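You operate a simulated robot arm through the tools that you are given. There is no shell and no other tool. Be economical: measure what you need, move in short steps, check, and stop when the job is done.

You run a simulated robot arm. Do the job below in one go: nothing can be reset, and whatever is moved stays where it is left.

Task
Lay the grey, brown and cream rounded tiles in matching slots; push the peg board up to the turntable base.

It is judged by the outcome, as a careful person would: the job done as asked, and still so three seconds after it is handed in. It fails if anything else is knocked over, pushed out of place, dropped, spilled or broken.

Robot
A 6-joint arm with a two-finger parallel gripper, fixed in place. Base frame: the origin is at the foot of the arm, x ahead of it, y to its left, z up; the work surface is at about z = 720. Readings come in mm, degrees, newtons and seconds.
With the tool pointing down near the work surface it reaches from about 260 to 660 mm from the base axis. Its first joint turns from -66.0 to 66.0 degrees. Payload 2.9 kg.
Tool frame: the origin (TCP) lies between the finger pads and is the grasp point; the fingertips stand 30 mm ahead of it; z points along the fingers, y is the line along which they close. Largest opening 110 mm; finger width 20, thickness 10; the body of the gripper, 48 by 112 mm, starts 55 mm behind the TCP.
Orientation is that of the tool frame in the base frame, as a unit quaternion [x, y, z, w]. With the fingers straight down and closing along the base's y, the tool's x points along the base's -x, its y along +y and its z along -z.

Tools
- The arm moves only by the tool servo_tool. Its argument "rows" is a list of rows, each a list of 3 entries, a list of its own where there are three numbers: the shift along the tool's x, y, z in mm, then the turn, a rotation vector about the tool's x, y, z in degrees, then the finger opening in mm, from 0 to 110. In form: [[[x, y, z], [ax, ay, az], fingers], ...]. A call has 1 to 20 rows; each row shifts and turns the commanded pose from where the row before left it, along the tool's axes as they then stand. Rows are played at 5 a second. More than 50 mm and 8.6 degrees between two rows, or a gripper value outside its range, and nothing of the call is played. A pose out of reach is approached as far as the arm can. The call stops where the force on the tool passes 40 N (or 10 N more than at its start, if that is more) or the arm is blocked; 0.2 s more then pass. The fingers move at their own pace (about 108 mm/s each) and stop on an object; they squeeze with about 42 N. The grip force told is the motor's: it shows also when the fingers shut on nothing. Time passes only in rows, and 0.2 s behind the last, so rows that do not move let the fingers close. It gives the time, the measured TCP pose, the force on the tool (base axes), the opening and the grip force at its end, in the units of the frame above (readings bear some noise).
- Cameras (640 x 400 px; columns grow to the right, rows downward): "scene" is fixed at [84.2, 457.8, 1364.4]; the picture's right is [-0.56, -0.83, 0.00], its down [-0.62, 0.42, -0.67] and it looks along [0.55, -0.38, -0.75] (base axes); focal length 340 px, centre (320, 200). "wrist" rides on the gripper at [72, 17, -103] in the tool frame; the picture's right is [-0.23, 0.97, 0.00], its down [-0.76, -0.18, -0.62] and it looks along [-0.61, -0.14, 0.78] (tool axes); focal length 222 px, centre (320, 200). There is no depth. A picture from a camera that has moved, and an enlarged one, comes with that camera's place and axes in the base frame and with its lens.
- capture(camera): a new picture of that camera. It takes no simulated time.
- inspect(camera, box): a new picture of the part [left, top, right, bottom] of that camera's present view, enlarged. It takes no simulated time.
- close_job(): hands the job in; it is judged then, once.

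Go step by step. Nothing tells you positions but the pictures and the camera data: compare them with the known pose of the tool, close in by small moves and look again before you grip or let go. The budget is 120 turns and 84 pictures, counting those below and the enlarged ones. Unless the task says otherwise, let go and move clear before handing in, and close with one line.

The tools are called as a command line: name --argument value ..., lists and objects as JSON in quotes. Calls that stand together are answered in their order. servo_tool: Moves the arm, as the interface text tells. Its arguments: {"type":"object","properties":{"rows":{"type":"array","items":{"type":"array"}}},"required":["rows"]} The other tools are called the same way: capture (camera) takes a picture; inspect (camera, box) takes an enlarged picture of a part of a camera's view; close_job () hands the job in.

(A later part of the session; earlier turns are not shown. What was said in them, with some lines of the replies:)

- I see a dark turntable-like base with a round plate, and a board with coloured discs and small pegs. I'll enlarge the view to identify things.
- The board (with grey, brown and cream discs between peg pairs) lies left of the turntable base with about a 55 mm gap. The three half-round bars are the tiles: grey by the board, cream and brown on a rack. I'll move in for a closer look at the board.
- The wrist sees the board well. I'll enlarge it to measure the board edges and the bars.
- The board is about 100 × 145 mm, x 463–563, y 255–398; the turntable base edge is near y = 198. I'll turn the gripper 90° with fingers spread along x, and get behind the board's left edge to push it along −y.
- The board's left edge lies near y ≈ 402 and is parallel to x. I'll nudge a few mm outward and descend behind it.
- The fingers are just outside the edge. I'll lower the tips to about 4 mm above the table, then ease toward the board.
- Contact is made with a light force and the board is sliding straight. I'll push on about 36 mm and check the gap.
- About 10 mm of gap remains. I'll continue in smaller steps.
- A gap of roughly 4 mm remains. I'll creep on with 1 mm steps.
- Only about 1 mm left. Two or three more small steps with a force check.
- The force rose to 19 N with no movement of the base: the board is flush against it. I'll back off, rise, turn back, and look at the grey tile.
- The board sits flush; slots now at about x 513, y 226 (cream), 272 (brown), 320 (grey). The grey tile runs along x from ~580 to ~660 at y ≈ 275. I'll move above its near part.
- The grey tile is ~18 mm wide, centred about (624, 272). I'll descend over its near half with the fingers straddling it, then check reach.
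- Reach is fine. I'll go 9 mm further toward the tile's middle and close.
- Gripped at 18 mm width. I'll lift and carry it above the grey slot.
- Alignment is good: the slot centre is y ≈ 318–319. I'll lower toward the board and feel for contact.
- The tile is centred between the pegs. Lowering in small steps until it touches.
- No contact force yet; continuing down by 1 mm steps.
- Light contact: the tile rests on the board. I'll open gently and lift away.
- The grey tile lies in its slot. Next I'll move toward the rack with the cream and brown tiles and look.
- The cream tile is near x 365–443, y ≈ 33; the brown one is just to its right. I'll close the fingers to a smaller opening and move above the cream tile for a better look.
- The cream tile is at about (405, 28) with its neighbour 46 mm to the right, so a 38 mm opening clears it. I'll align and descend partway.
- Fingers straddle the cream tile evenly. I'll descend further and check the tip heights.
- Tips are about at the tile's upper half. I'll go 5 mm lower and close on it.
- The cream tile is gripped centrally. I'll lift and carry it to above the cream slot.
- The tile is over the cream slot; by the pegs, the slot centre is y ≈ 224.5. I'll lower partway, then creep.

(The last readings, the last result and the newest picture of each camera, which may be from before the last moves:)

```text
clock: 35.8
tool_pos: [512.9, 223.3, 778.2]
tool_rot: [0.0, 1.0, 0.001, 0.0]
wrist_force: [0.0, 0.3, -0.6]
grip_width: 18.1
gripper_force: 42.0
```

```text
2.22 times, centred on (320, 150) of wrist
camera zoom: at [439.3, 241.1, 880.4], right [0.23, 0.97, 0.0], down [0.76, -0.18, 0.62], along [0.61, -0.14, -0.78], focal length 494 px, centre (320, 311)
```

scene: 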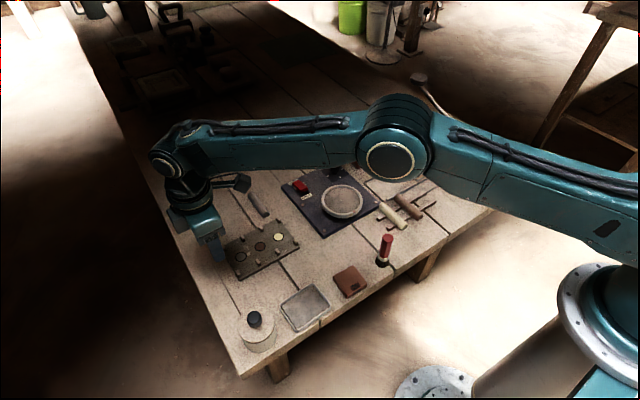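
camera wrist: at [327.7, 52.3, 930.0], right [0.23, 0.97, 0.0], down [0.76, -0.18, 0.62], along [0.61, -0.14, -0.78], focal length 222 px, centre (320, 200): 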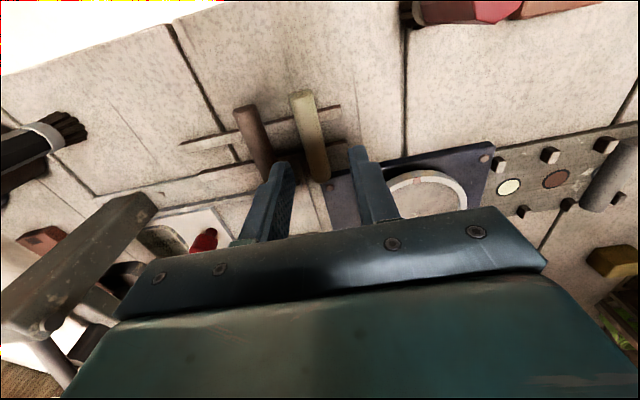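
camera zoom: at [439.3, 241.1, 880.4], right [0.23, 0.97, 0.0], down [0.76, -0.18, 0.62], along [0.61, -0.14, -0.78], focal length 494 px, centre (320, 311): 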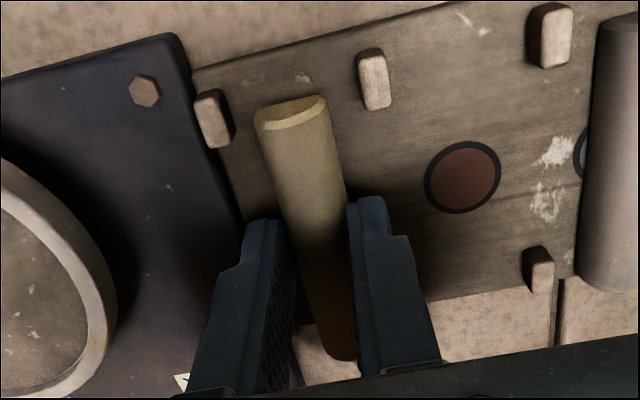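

Well aligned. Creeping down to contact.

servo_tool --rows '[[[0, 1, 4], [0, 0, 0], 5], [[0, 0, 3], [0, 0, 0], 5], [[0, 0, 2], [0, 0, 0], 5], [[0, 0, 1], [0, 0, 0], 5], [[0, 0, 0], [0, 0, 0], 5]]'

inspect --camera "scene" --box '[260, 190, 340, 250]'

```text
clock: 37.0
tool_pos: [511.9, 224.2, 768.0]
tool_rot: [0.0, 1.0, -0.001, 0.0]
wrist_force: [0.9, 0.5, -0.9]
grip_width: 18.0
gripper_force: 41.7
```

```text
6.67 times, centred on (300, 220) of scene
camera zoom: at [84.2, 457.8, 1364.4], right [-0.56, -0.83, 0.0], down [-0.62, 0.42, -0.67], along [0.55, -0.38, -0.75], focal length 2269 px, centre (453, 67)
```

zoom: 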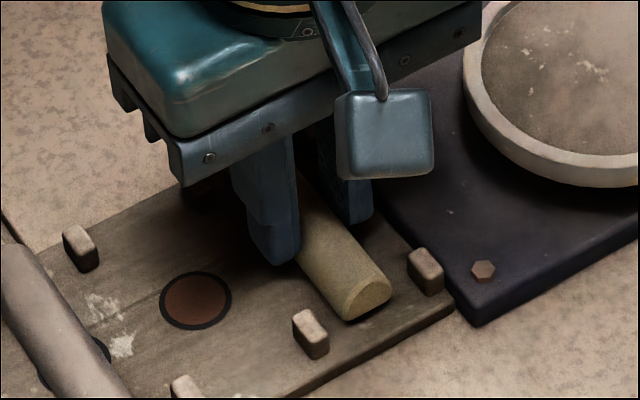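

Still slightly above the board; continuing by 1 mm steps.

servo_tool --rows '[[[0, 0, 1], [0, 0, 0], 5], [[0, 0, 1], [0, 0, 0], 5], [[0, 0, 0], [0, 0, 0], 5]]'

servo_tool --rows '[[[0, 0, 1], [0, 0, 0], 5], [[0, 0, 0], [0, 0, 0], 5]]'

```text
clock: 37.8
tool_pos: [512.5, 223.8, 766.4]
tool_rot: [0.0, 1.0, 0.0, 0.0]
wrist_force: [-0.8, 0.3, 0.0]
grip_width: 18.2
gripper_force: 42.3
```

```text
clock: 38.4
tool_pos: [512.5, 222.6, 764.8]
tool_rot: [0.0, 1.0, 0.001, 0.0]
wrist_force: [0.2, 2.0, -0.3]
grip_width: 18.1
gripper_force: 41.7
```

No vertical force yet; a bit lower.

servo_tool --rows '[[[0, 0, 1], [0, 0, 0], 5], [[0, 0, 0], [0, 0, 0], 5]]'

servo_tool --rows '[[[0, 0, 1], [0, 0, 0], 5], [[0, 0, 0], [0, 0, 0], 5]]'

inspect --camera "scene" --box '[260, 190, 340, 250]'

```text
clock: 39.0
tool_pos: [511.2, 225.3, 764.8]
tool_rot: [0.0, 1.0, 0.0, 0.0]
wrist_force: [-1.0, -1.2, 3.0]
grip_width: 18.2
gripper_force: 41.8
```

```text
clock: 39.6
tool_pos: [512.5, 225.7, 763.8]
tool_rot: [-0.001, 1.0, 0.0, 0.001]
wrist_force: [-6.4, -1.8, 18.2]
grip_width: 17.9
gripper_force: 41.6
```

```text
6.67 times, centred on (300, 220) of scene
camera zoom: at [83.8, 457.6, 1364.5], right [-0.56, -0.83, 0.0], down [-0.62, 0.42, -0.67], along [0.55, -0.37, -0.75], focal length 2269 px, centre (453, 67)
```

zoom: 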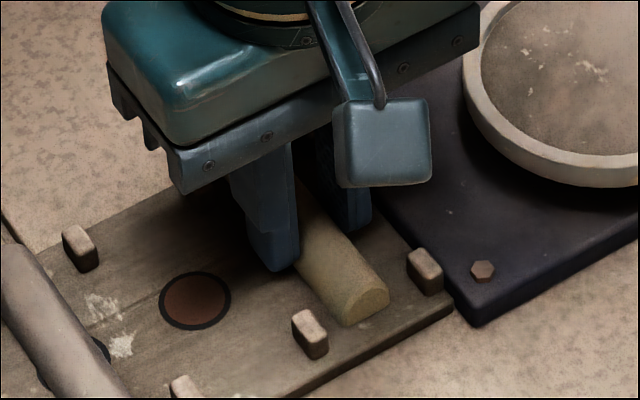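

Firm contact with the board. I'll ease up slightly, release and lift.

servo_tool --rows '[[[0, 0, -0.8], [0, 0, 0], 5], [[0, 0, 0], [0, 0, 0], 20], [[0, 0, 0], [0, 0, 0], 24], [[0, 0, 0], [0, 0, 0], 26], [[0, 0, -10], [0, 0, 0], 26], [[0, 0, -30], [0, 0, 0], 26], [[0, 0, -40], [0, 0, 0], 38], [[0, 0, 0], [0, 0, 0], 38]]'

inspect --camera "wrist" --box '[180, 40, 420, 240]'

inspect --camera "scene" --box '[220, 180, 340, 270]'

```text
clock: 41.4
tool_pos: [511.6, 223.6, 843.2]
tool_rot: [0.0, 1.0, 0.0, 0.0]
wrist_force: [0.8, 0.0, -0.1]
grip_width: 37.7
gripper_force: 0.1
```

```text
2.00 times, centred on (300, 140) of wrist
camera zoom: at [438.8, 241.7, 946.1], right [0.23, 0.97, 0.0], down [0.76, -0.18, 0.62], along [0.61, -0.14, -0.78], focal length 444 px, centre (360, 320)
```

zoom: 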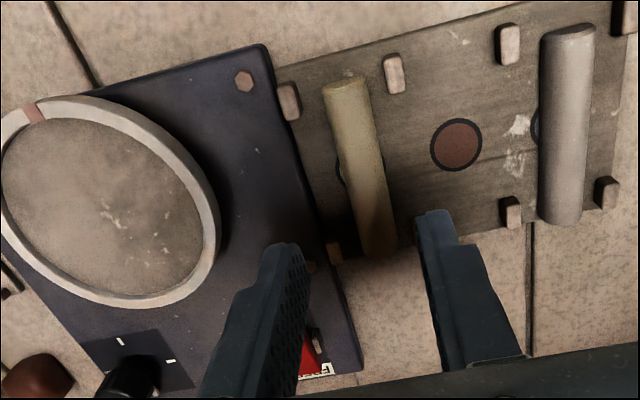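

```text
4.44 times, centred on (280, 225) of scene
camera zoom: at [84.2, 457.8, 1364.4], right [-0.56, -0.83, 0.0], down [-0.62, 0.42, -0.67], along [0.55, -0.38, -0.75], focal length 1513 px, centre (498, 89)
```

zoom: 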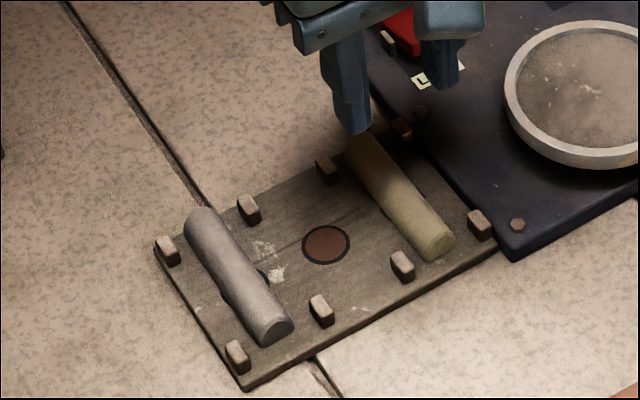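

Cream is in its slot. Next the brown tile, at about (405, −18).

servo_tool --rows '[[[18, -40, 0], [0, 0, 0], 38], [[18, -40, 0], [0, 0, 0], 38], [[18, -40, 0], [0, 0, 0], 38], [[18, -40, 0], [0, 0, 0], 38], [[18, -40, 0], [0, 0, 0], 38], [[17, -42, 10], [0, 0, 0], 38], [[0, 0, 20], [0, 0, 0], 38], [[0, 0, 20], [0, 0, 0], 38], [[0, 0, 0], [0, 0, 0], 38]]'

inspect --camera "wrist" --box '[220, 60, 420, 240]'

inspect --camera "scene" --box '[370, 150, 470, 240]'

```text
clock: 43.4
tool_pos: [405.8, -19.7, 793.5]
tool_rot: [0.0, 1.0, 0.0, 0.0]
wrist_force: [0.3, 1.6, 0.2]
grip_width: 38.0
gripper_force: 0.2
```

```text
2.22 times, centred on (320, 150) of wrist
camera zoom: at [332.2, 0.4, 896.2], right [0.23, 0.97, 0.0], down [0.76, -0.18, 0.62], along [0.61, -0.14, -0.78], focal length 494 px, centre (320, 311)
```

zoom: 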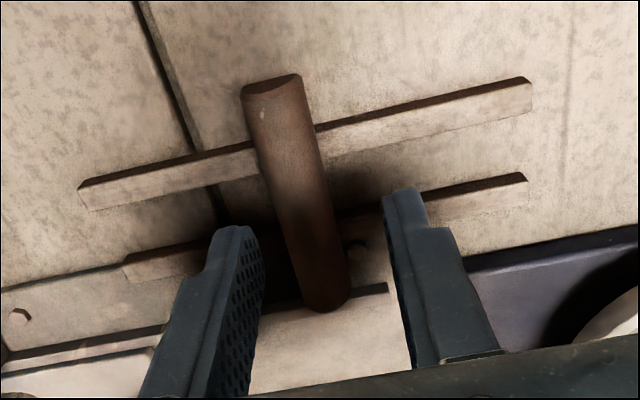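

```text
4.44 times, centred on (420, 195) of scene
camera zoom: at [84.2, 457.8, 1364.4], right [-0.56, -0.83, 0.0], down [-0.62, 0.42, -0.67], along [0.55, -0.38, -0.75], focal length 1513 px, centre (-124, 222)
```

zoom: 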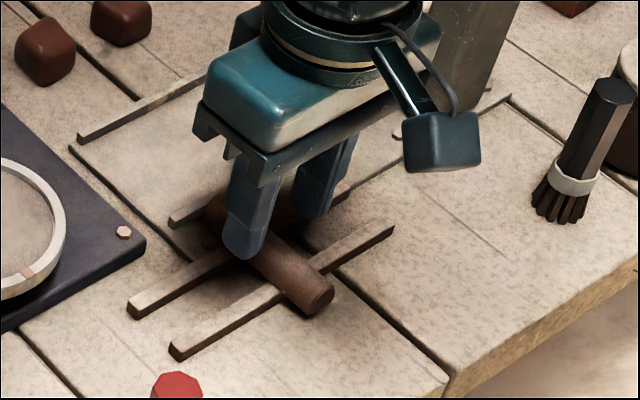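

The tile is ~5 mm further to −y. I'll correct and descend to the same grasp height as before.

servo_tool --rows '[[[0, -5, 5], [0, 0, 0], 38], [[0, 0, 10], [0, 0, 0], 38], [[0, 0, 7], [0, 0, 0], 38], [[0, 0, 0], [0, 0, 0], 38]]'

inspect --camera "wrist" --box '[220, 60, 420, 240]'

```text
clock: 44.4
tool_pos: [405.9, -22.3, 771.4]
tool_rot: [0.0, 1.0, 0.0, 0.0]
wrist_force: [0.1, 0.2, 0.4]
grip_width: 38.1
gripper_force: 0.1
```

```text
2.22 times, centred on (320, 150) of wrist
camera zoom: at [332.2, -4.6, 874.4], right [0.23, 0.97, 0.0], down [0.76, -0.18, 0.62], along [0.61, -0.14, -0.78], focal length 494 px, centre (320, 311)
```

zoom: 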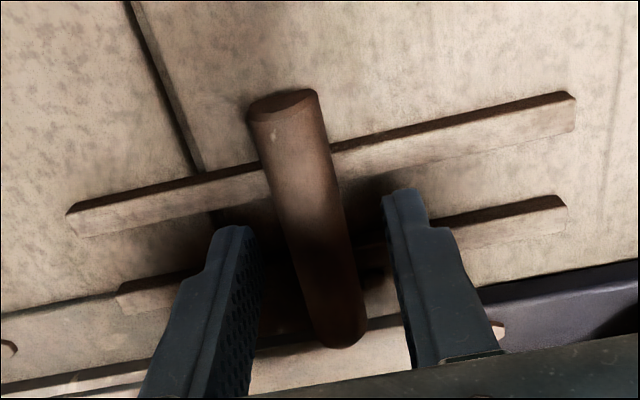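

Aligned just as the cream tile was. Down 5 mm and close.

servo_tool --rows '[[[0, 0, 5], [0, 0, 0], 38], [[0, 0, 0], [0, 0, 0], 30], [[0, 0, 0], [0, 0, 0], 22], [[0, 0, 0], [0, 0, 0], 15], [[0, 0, 0], [0, 0, 0], 5], [[0, 0, 0], [0, 0, 0], 5], [[0, 0, 0], [0, 0, 0], 5]]'

inspect --camera "wrist" --box '[220, 60, 420, 240]'

```text
clock: 46.0
tool_pos: [404.7, -21.9, 766.7]
tool_rot: [0.0, 1.0, 0.0, 0.0]
wrist_force: [-0.8, 0.7, 1.3]
grip_width: 18.0
gripper_force: 41.9
```

```text
2.22 times, centred on (320, 150) of wrist
camera zoom: at [331.8, -4.4, 869.5], right [0.23, 0.97, 0.0], down [0.76, -0.18, 0.62], along [0.61, -0.14, -0.78], focal length 494 px, centre (320, 311)
```

zoom: 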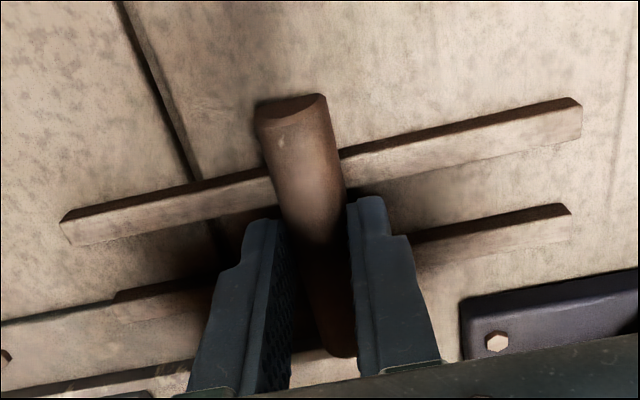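

Gripped. Lift and carry to the middle slot at (513, 270).

servo_tool --rows '[[[0, 0, -15], [0, 0, 0], 5], [[0, 0, -30], [0, 0, 0], 5], [[0, 0, -30], [0, 0, 0], 5], [[-13.5, 36.5, 0], [0, 0, 0], 5], [[-13.5, 36.5, 0], [0, 0, 0], 5], [[-13.5, 36.5, 0], [0, 0, 0], 5], [[-13.5, 36.5, 0], [0, 0, 0], 5], [[-13.5, 36.5, 0], [0, 0, 0], 5], [[-13.5, 36.5, 0], [0, 0, 0], 5], [[-13.5, 36.5, 0], [0, 0, 0], 5], [[-13.5, 36.5, 0], [0, 0, 0], 5], [[0, 0, 0], [0, 0, 0], 5]]'

inspect --camera "wrist" --box '[200, 40, 440, 240]'

```text
clock: 48.6
tool_pos: [514.4, 269.4, 841.7]
tool_rot: [0.0, 1.0, -0.001, 0.0]
wrist_force: [0.7, 0.2, -0.2]
grip_width: 17.7
gripper_force: 42.0
```

```text
2.00 times, centred on (320, 140) of wrist
camera zoom: at [440.5, 288.1, 944.6], right [0.23, 0.97, 0.0], down [0.76, -0.18, 0.62], along [0.61, -0.14, -0.78], focal length 444 px, centre (320, 320)
```

zoom: 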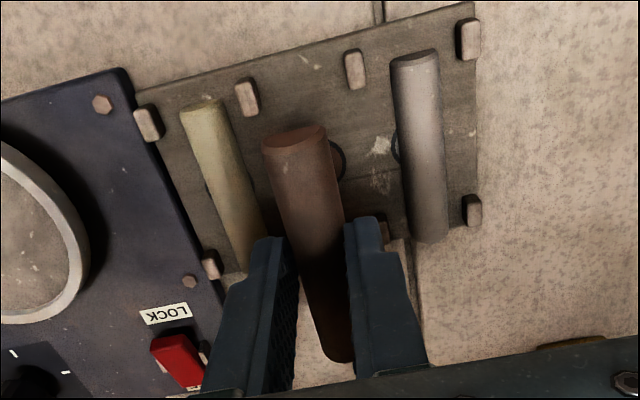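

Aligned with the middle slot. Lowering.

servo_tool --rows '[[[0, 0, 25], [0, 0, 0], 5], [[0, 0, 25], [0, 0, 0], 5], [[0, 0, 13], [0, 0, 0], 5], [[0, 0, 0], [0, 0, 0], 5]]'

inspect --camera "wrist" --box '[220, 60, 420, 240]'

inspect --camera "scene" --box '[230, 190, 330, 265]'

```text
clock: 49.6
tool_pos: [512.5, 269.4, 778.2]
tool_rot: [0.0, 1.0, 0.0, 0.001]
wrist_force: [0.5, -0.3, -1.2]
grip_width: 17.7
gripper_force: 41.6
```

```text
2.22 times, centred on (320, 150) of wrist
camera zoom: at [440.0, 287.6, 881.3], right [0.23, 0.97, 0.0], down [0.76, -0.18, 0.62], along [0.61, -0.14, -0.78], focal length 494 px, centre (320, 311)
```

zoom: 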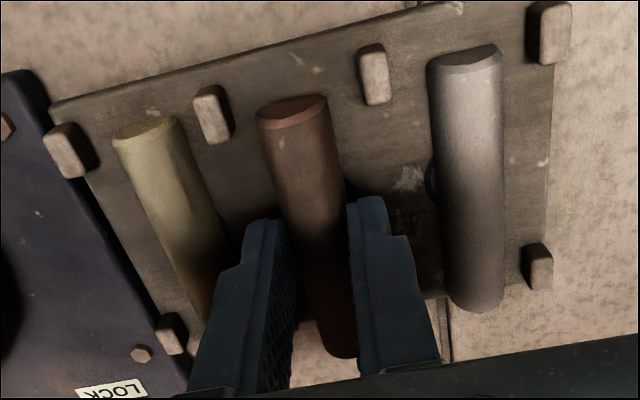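

```text
5.33 times, centred on (280, 228) of scene
camera zoom: at [84.2, 457.8, 1364.4], right [-0.56, -0.83, 0.0], down [-0.62, 0.42, -0.67], along [0.55, -0.38, -0.75], focal length 1815 px, centre (533, 53)
```

zoom: 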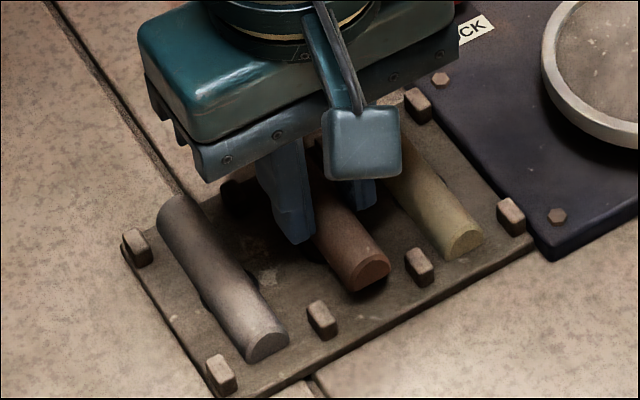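

Good. Lower to the earlier contact height and feel.

servo_tool --rows '[[[0, 0, 5], [0, 0, 0], 5], [[0, 0, 4], [0, 0, 0], 5], [[0, 0, 2], [0, 0, 0], 5], [[0, 0, 1], [0, 0, 0], 5], [[0, 0, 1], [0, 0, 0], 5], [[0, 0, 0], [0, 0, 0], 5]]'

servo_tool --rows '[[[0, 0, 1], [0, 0, 0], 5], [[0, 0, 0], [0, 0, 0], 5]]'

```text
clock: 51.0
tool_pos: [513.4, 269.2, 765.1]
tool_rot: [0.0, 1.0, 0.001, 0.0]
wrist_force: [-0.8, -0.1, -0.4]
grip_width: 17.5
gripper_force: 41.9
```

```text
clock: 51.6
tool_pos: [514.3, 270.4, 764.3]
tool_rot: [0.0, 1.0, -0.001, -0.001]
wrist_force: [-1.3, -1.2, 5.9]
grip_width: 17.7
gripper_force: 42.7
```

Contact felt (6 N). Release and lift.

servo_tool --rows '[[[0, 0, 0], [0, 0, 0], 20], [[0, 0, 0], [0, 0, 0], 24], [[0, 0, 0], [0, 0, 0], 26], [[0, 0, -10], [0, 0, 0], 26], [[0, 0, -30], [0, 0, 0], 26], [[0, 0, -40], [0, 0, 0], 38], [[40, 0, -20], [0, 0, 0], 38], [[0, 0, 0], [0, 0, 0], 38]]'

capture --camera "wrist"

inspect --camera "scene" --box '[220, 180, 340, 270]'

```text
clock: 53.4
tool_pos: [474.8, 270.7, 863.7]
tool_rot: [0.0, 1.0, 0.0, 0.0]
wrist_force: [1.1, 0.6, -0.8]
grip_width: 38.0
gripper_force: 0.0
```

```text
28 pictures are left
camera wrist: at [400.3, 288.0, 966.8], right [0.23, 0.97, 0.0], down [0.76, -0.18, 0.62], along [0.61, -0.14, -0.78], focal length 222 px, centre (320, 200)
```

wrist: 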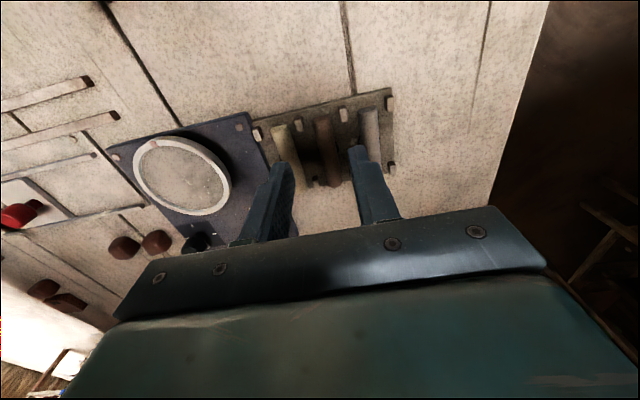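

```text
4.44 times, centred on (280, 225) of scene
camera zoom: at [84.2, 457.8, 1364.4], right [-0.56, -0.83, 0.0], down [-0.62, 0.42, -0.67], along [0.55, -0.38, -0.75], focal length 1513 px, centre (498, 89)
```

zoom: 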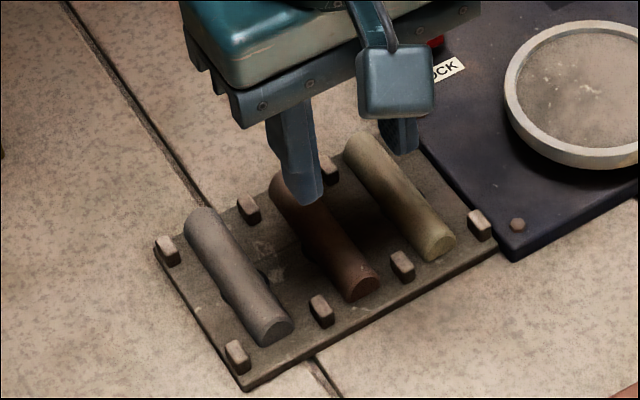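

All three tiles are in their slots. I'll move clear and check the board is still flush with the base.

servo_tool --rows '[[[40, 0, -20], [0, 0, 0], 60], [[40, 0, -30], [0, 0, 0], 60], [[40, 0, -40], [0, 0, 0], 60], [[0, 0, 0], [0, 0, 0], 60]]'

inspect --camera "scene" --box '[230, 165, 350, 265]'

capture --camera "scene"

```text
refused: row 3 steps farther than a row can; nothing moved
```

```text
4.00 times, centred on (290, 215) of scene
camera zoom: at [84.2, 457.8, 1364.4], right [-0.56, -0.83, 0.0], down [-0.62, 0.42, -0.67], along [0.55, -0.38, -0.75], focal length 1362 px, centre (440, 140)
```

zoom: 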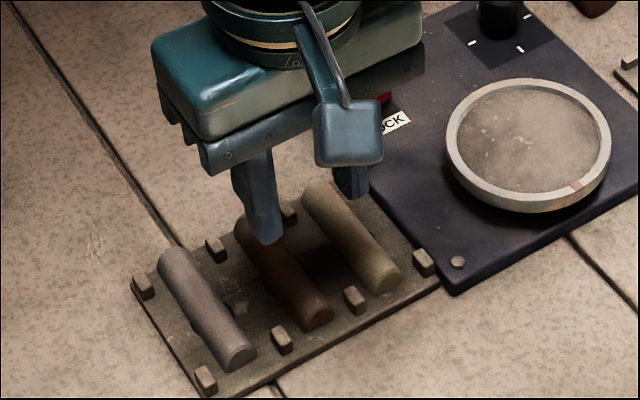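

```text
25 pictures are left
```

scene: 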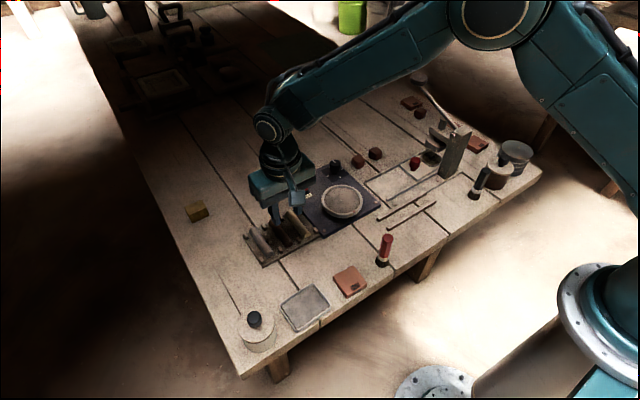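

That move was refused for step size; I'll retry it with smaller rows.

servo_tool --rows '[[[30, 0, -30], [0, 0, 0], 60], [[30, -20, -30], [0, 0, 0], 60], [[30, -20, -30], [0, 0, 0], 60], [[0, 0, -30], [0, 0, 0], 60], [[0, 0, 0], [0, 0, 0], 60]]'

inspect --camera "scene" --box '[250, 180, 340, 250]'

inspect --camera "wrist" --box '[260, 80, 460, 220]'

```text
clock: 54.6
tool_pos: [383.9, 229.2, 985.0]
tool_rot: [0.001, 1.0, 0.0, 0.0]
wrist_force: [0.5, -0.2, 0.0]
grip_width: 60.4
gripper_force: 0.0
```

```text
5.71 times, centred on (295, 215) of scene
camera zoom: at [84.2, 457.8, 1364.4], right [-0.56, -0.83, 0.0], down [-0.62, 0.42, -0.67], along [0.55, -0.38, -0.75], focal length 1945 px, centre (463, 114)
```

zoom: 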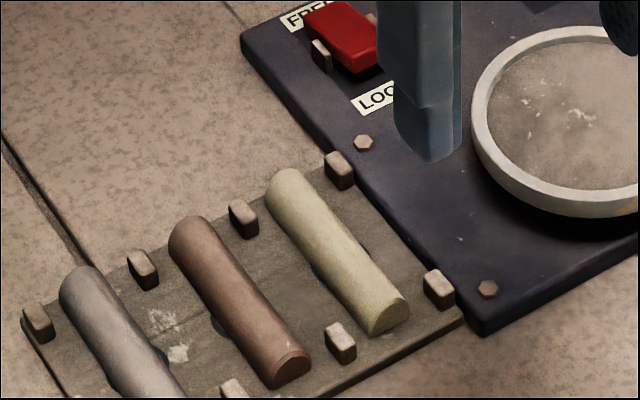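

```text
2.86 times, centred on (360, 150) of wrist
camera zoom: at [310.2, 246.8, 1087.5], right [0.23, 0.97, 0.0], down [0.76, -0.18, 0.62], along [0.61, -0.14, -0.78], focal length 635 px, centre (206, 343)
```

zoom: 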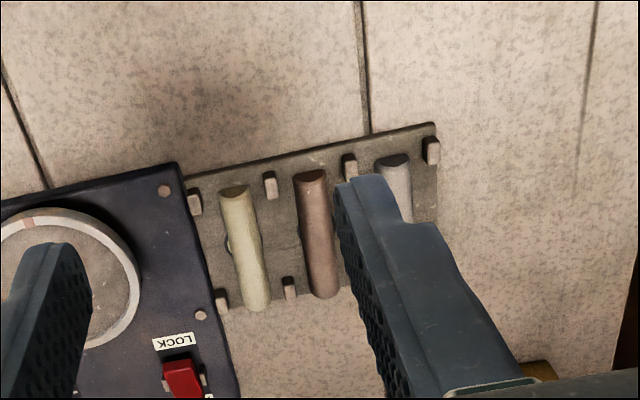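

The board is flush with the turntable base, each tile lies in its matching slot, and nothing else has been moved. Handing in.

close_job

```text
The job is handed in.
```

I laid the grey, brown and cream tiles in their matching slots and pushed the peg board flush against the turntable base. The arm is clear and the job is handed in.
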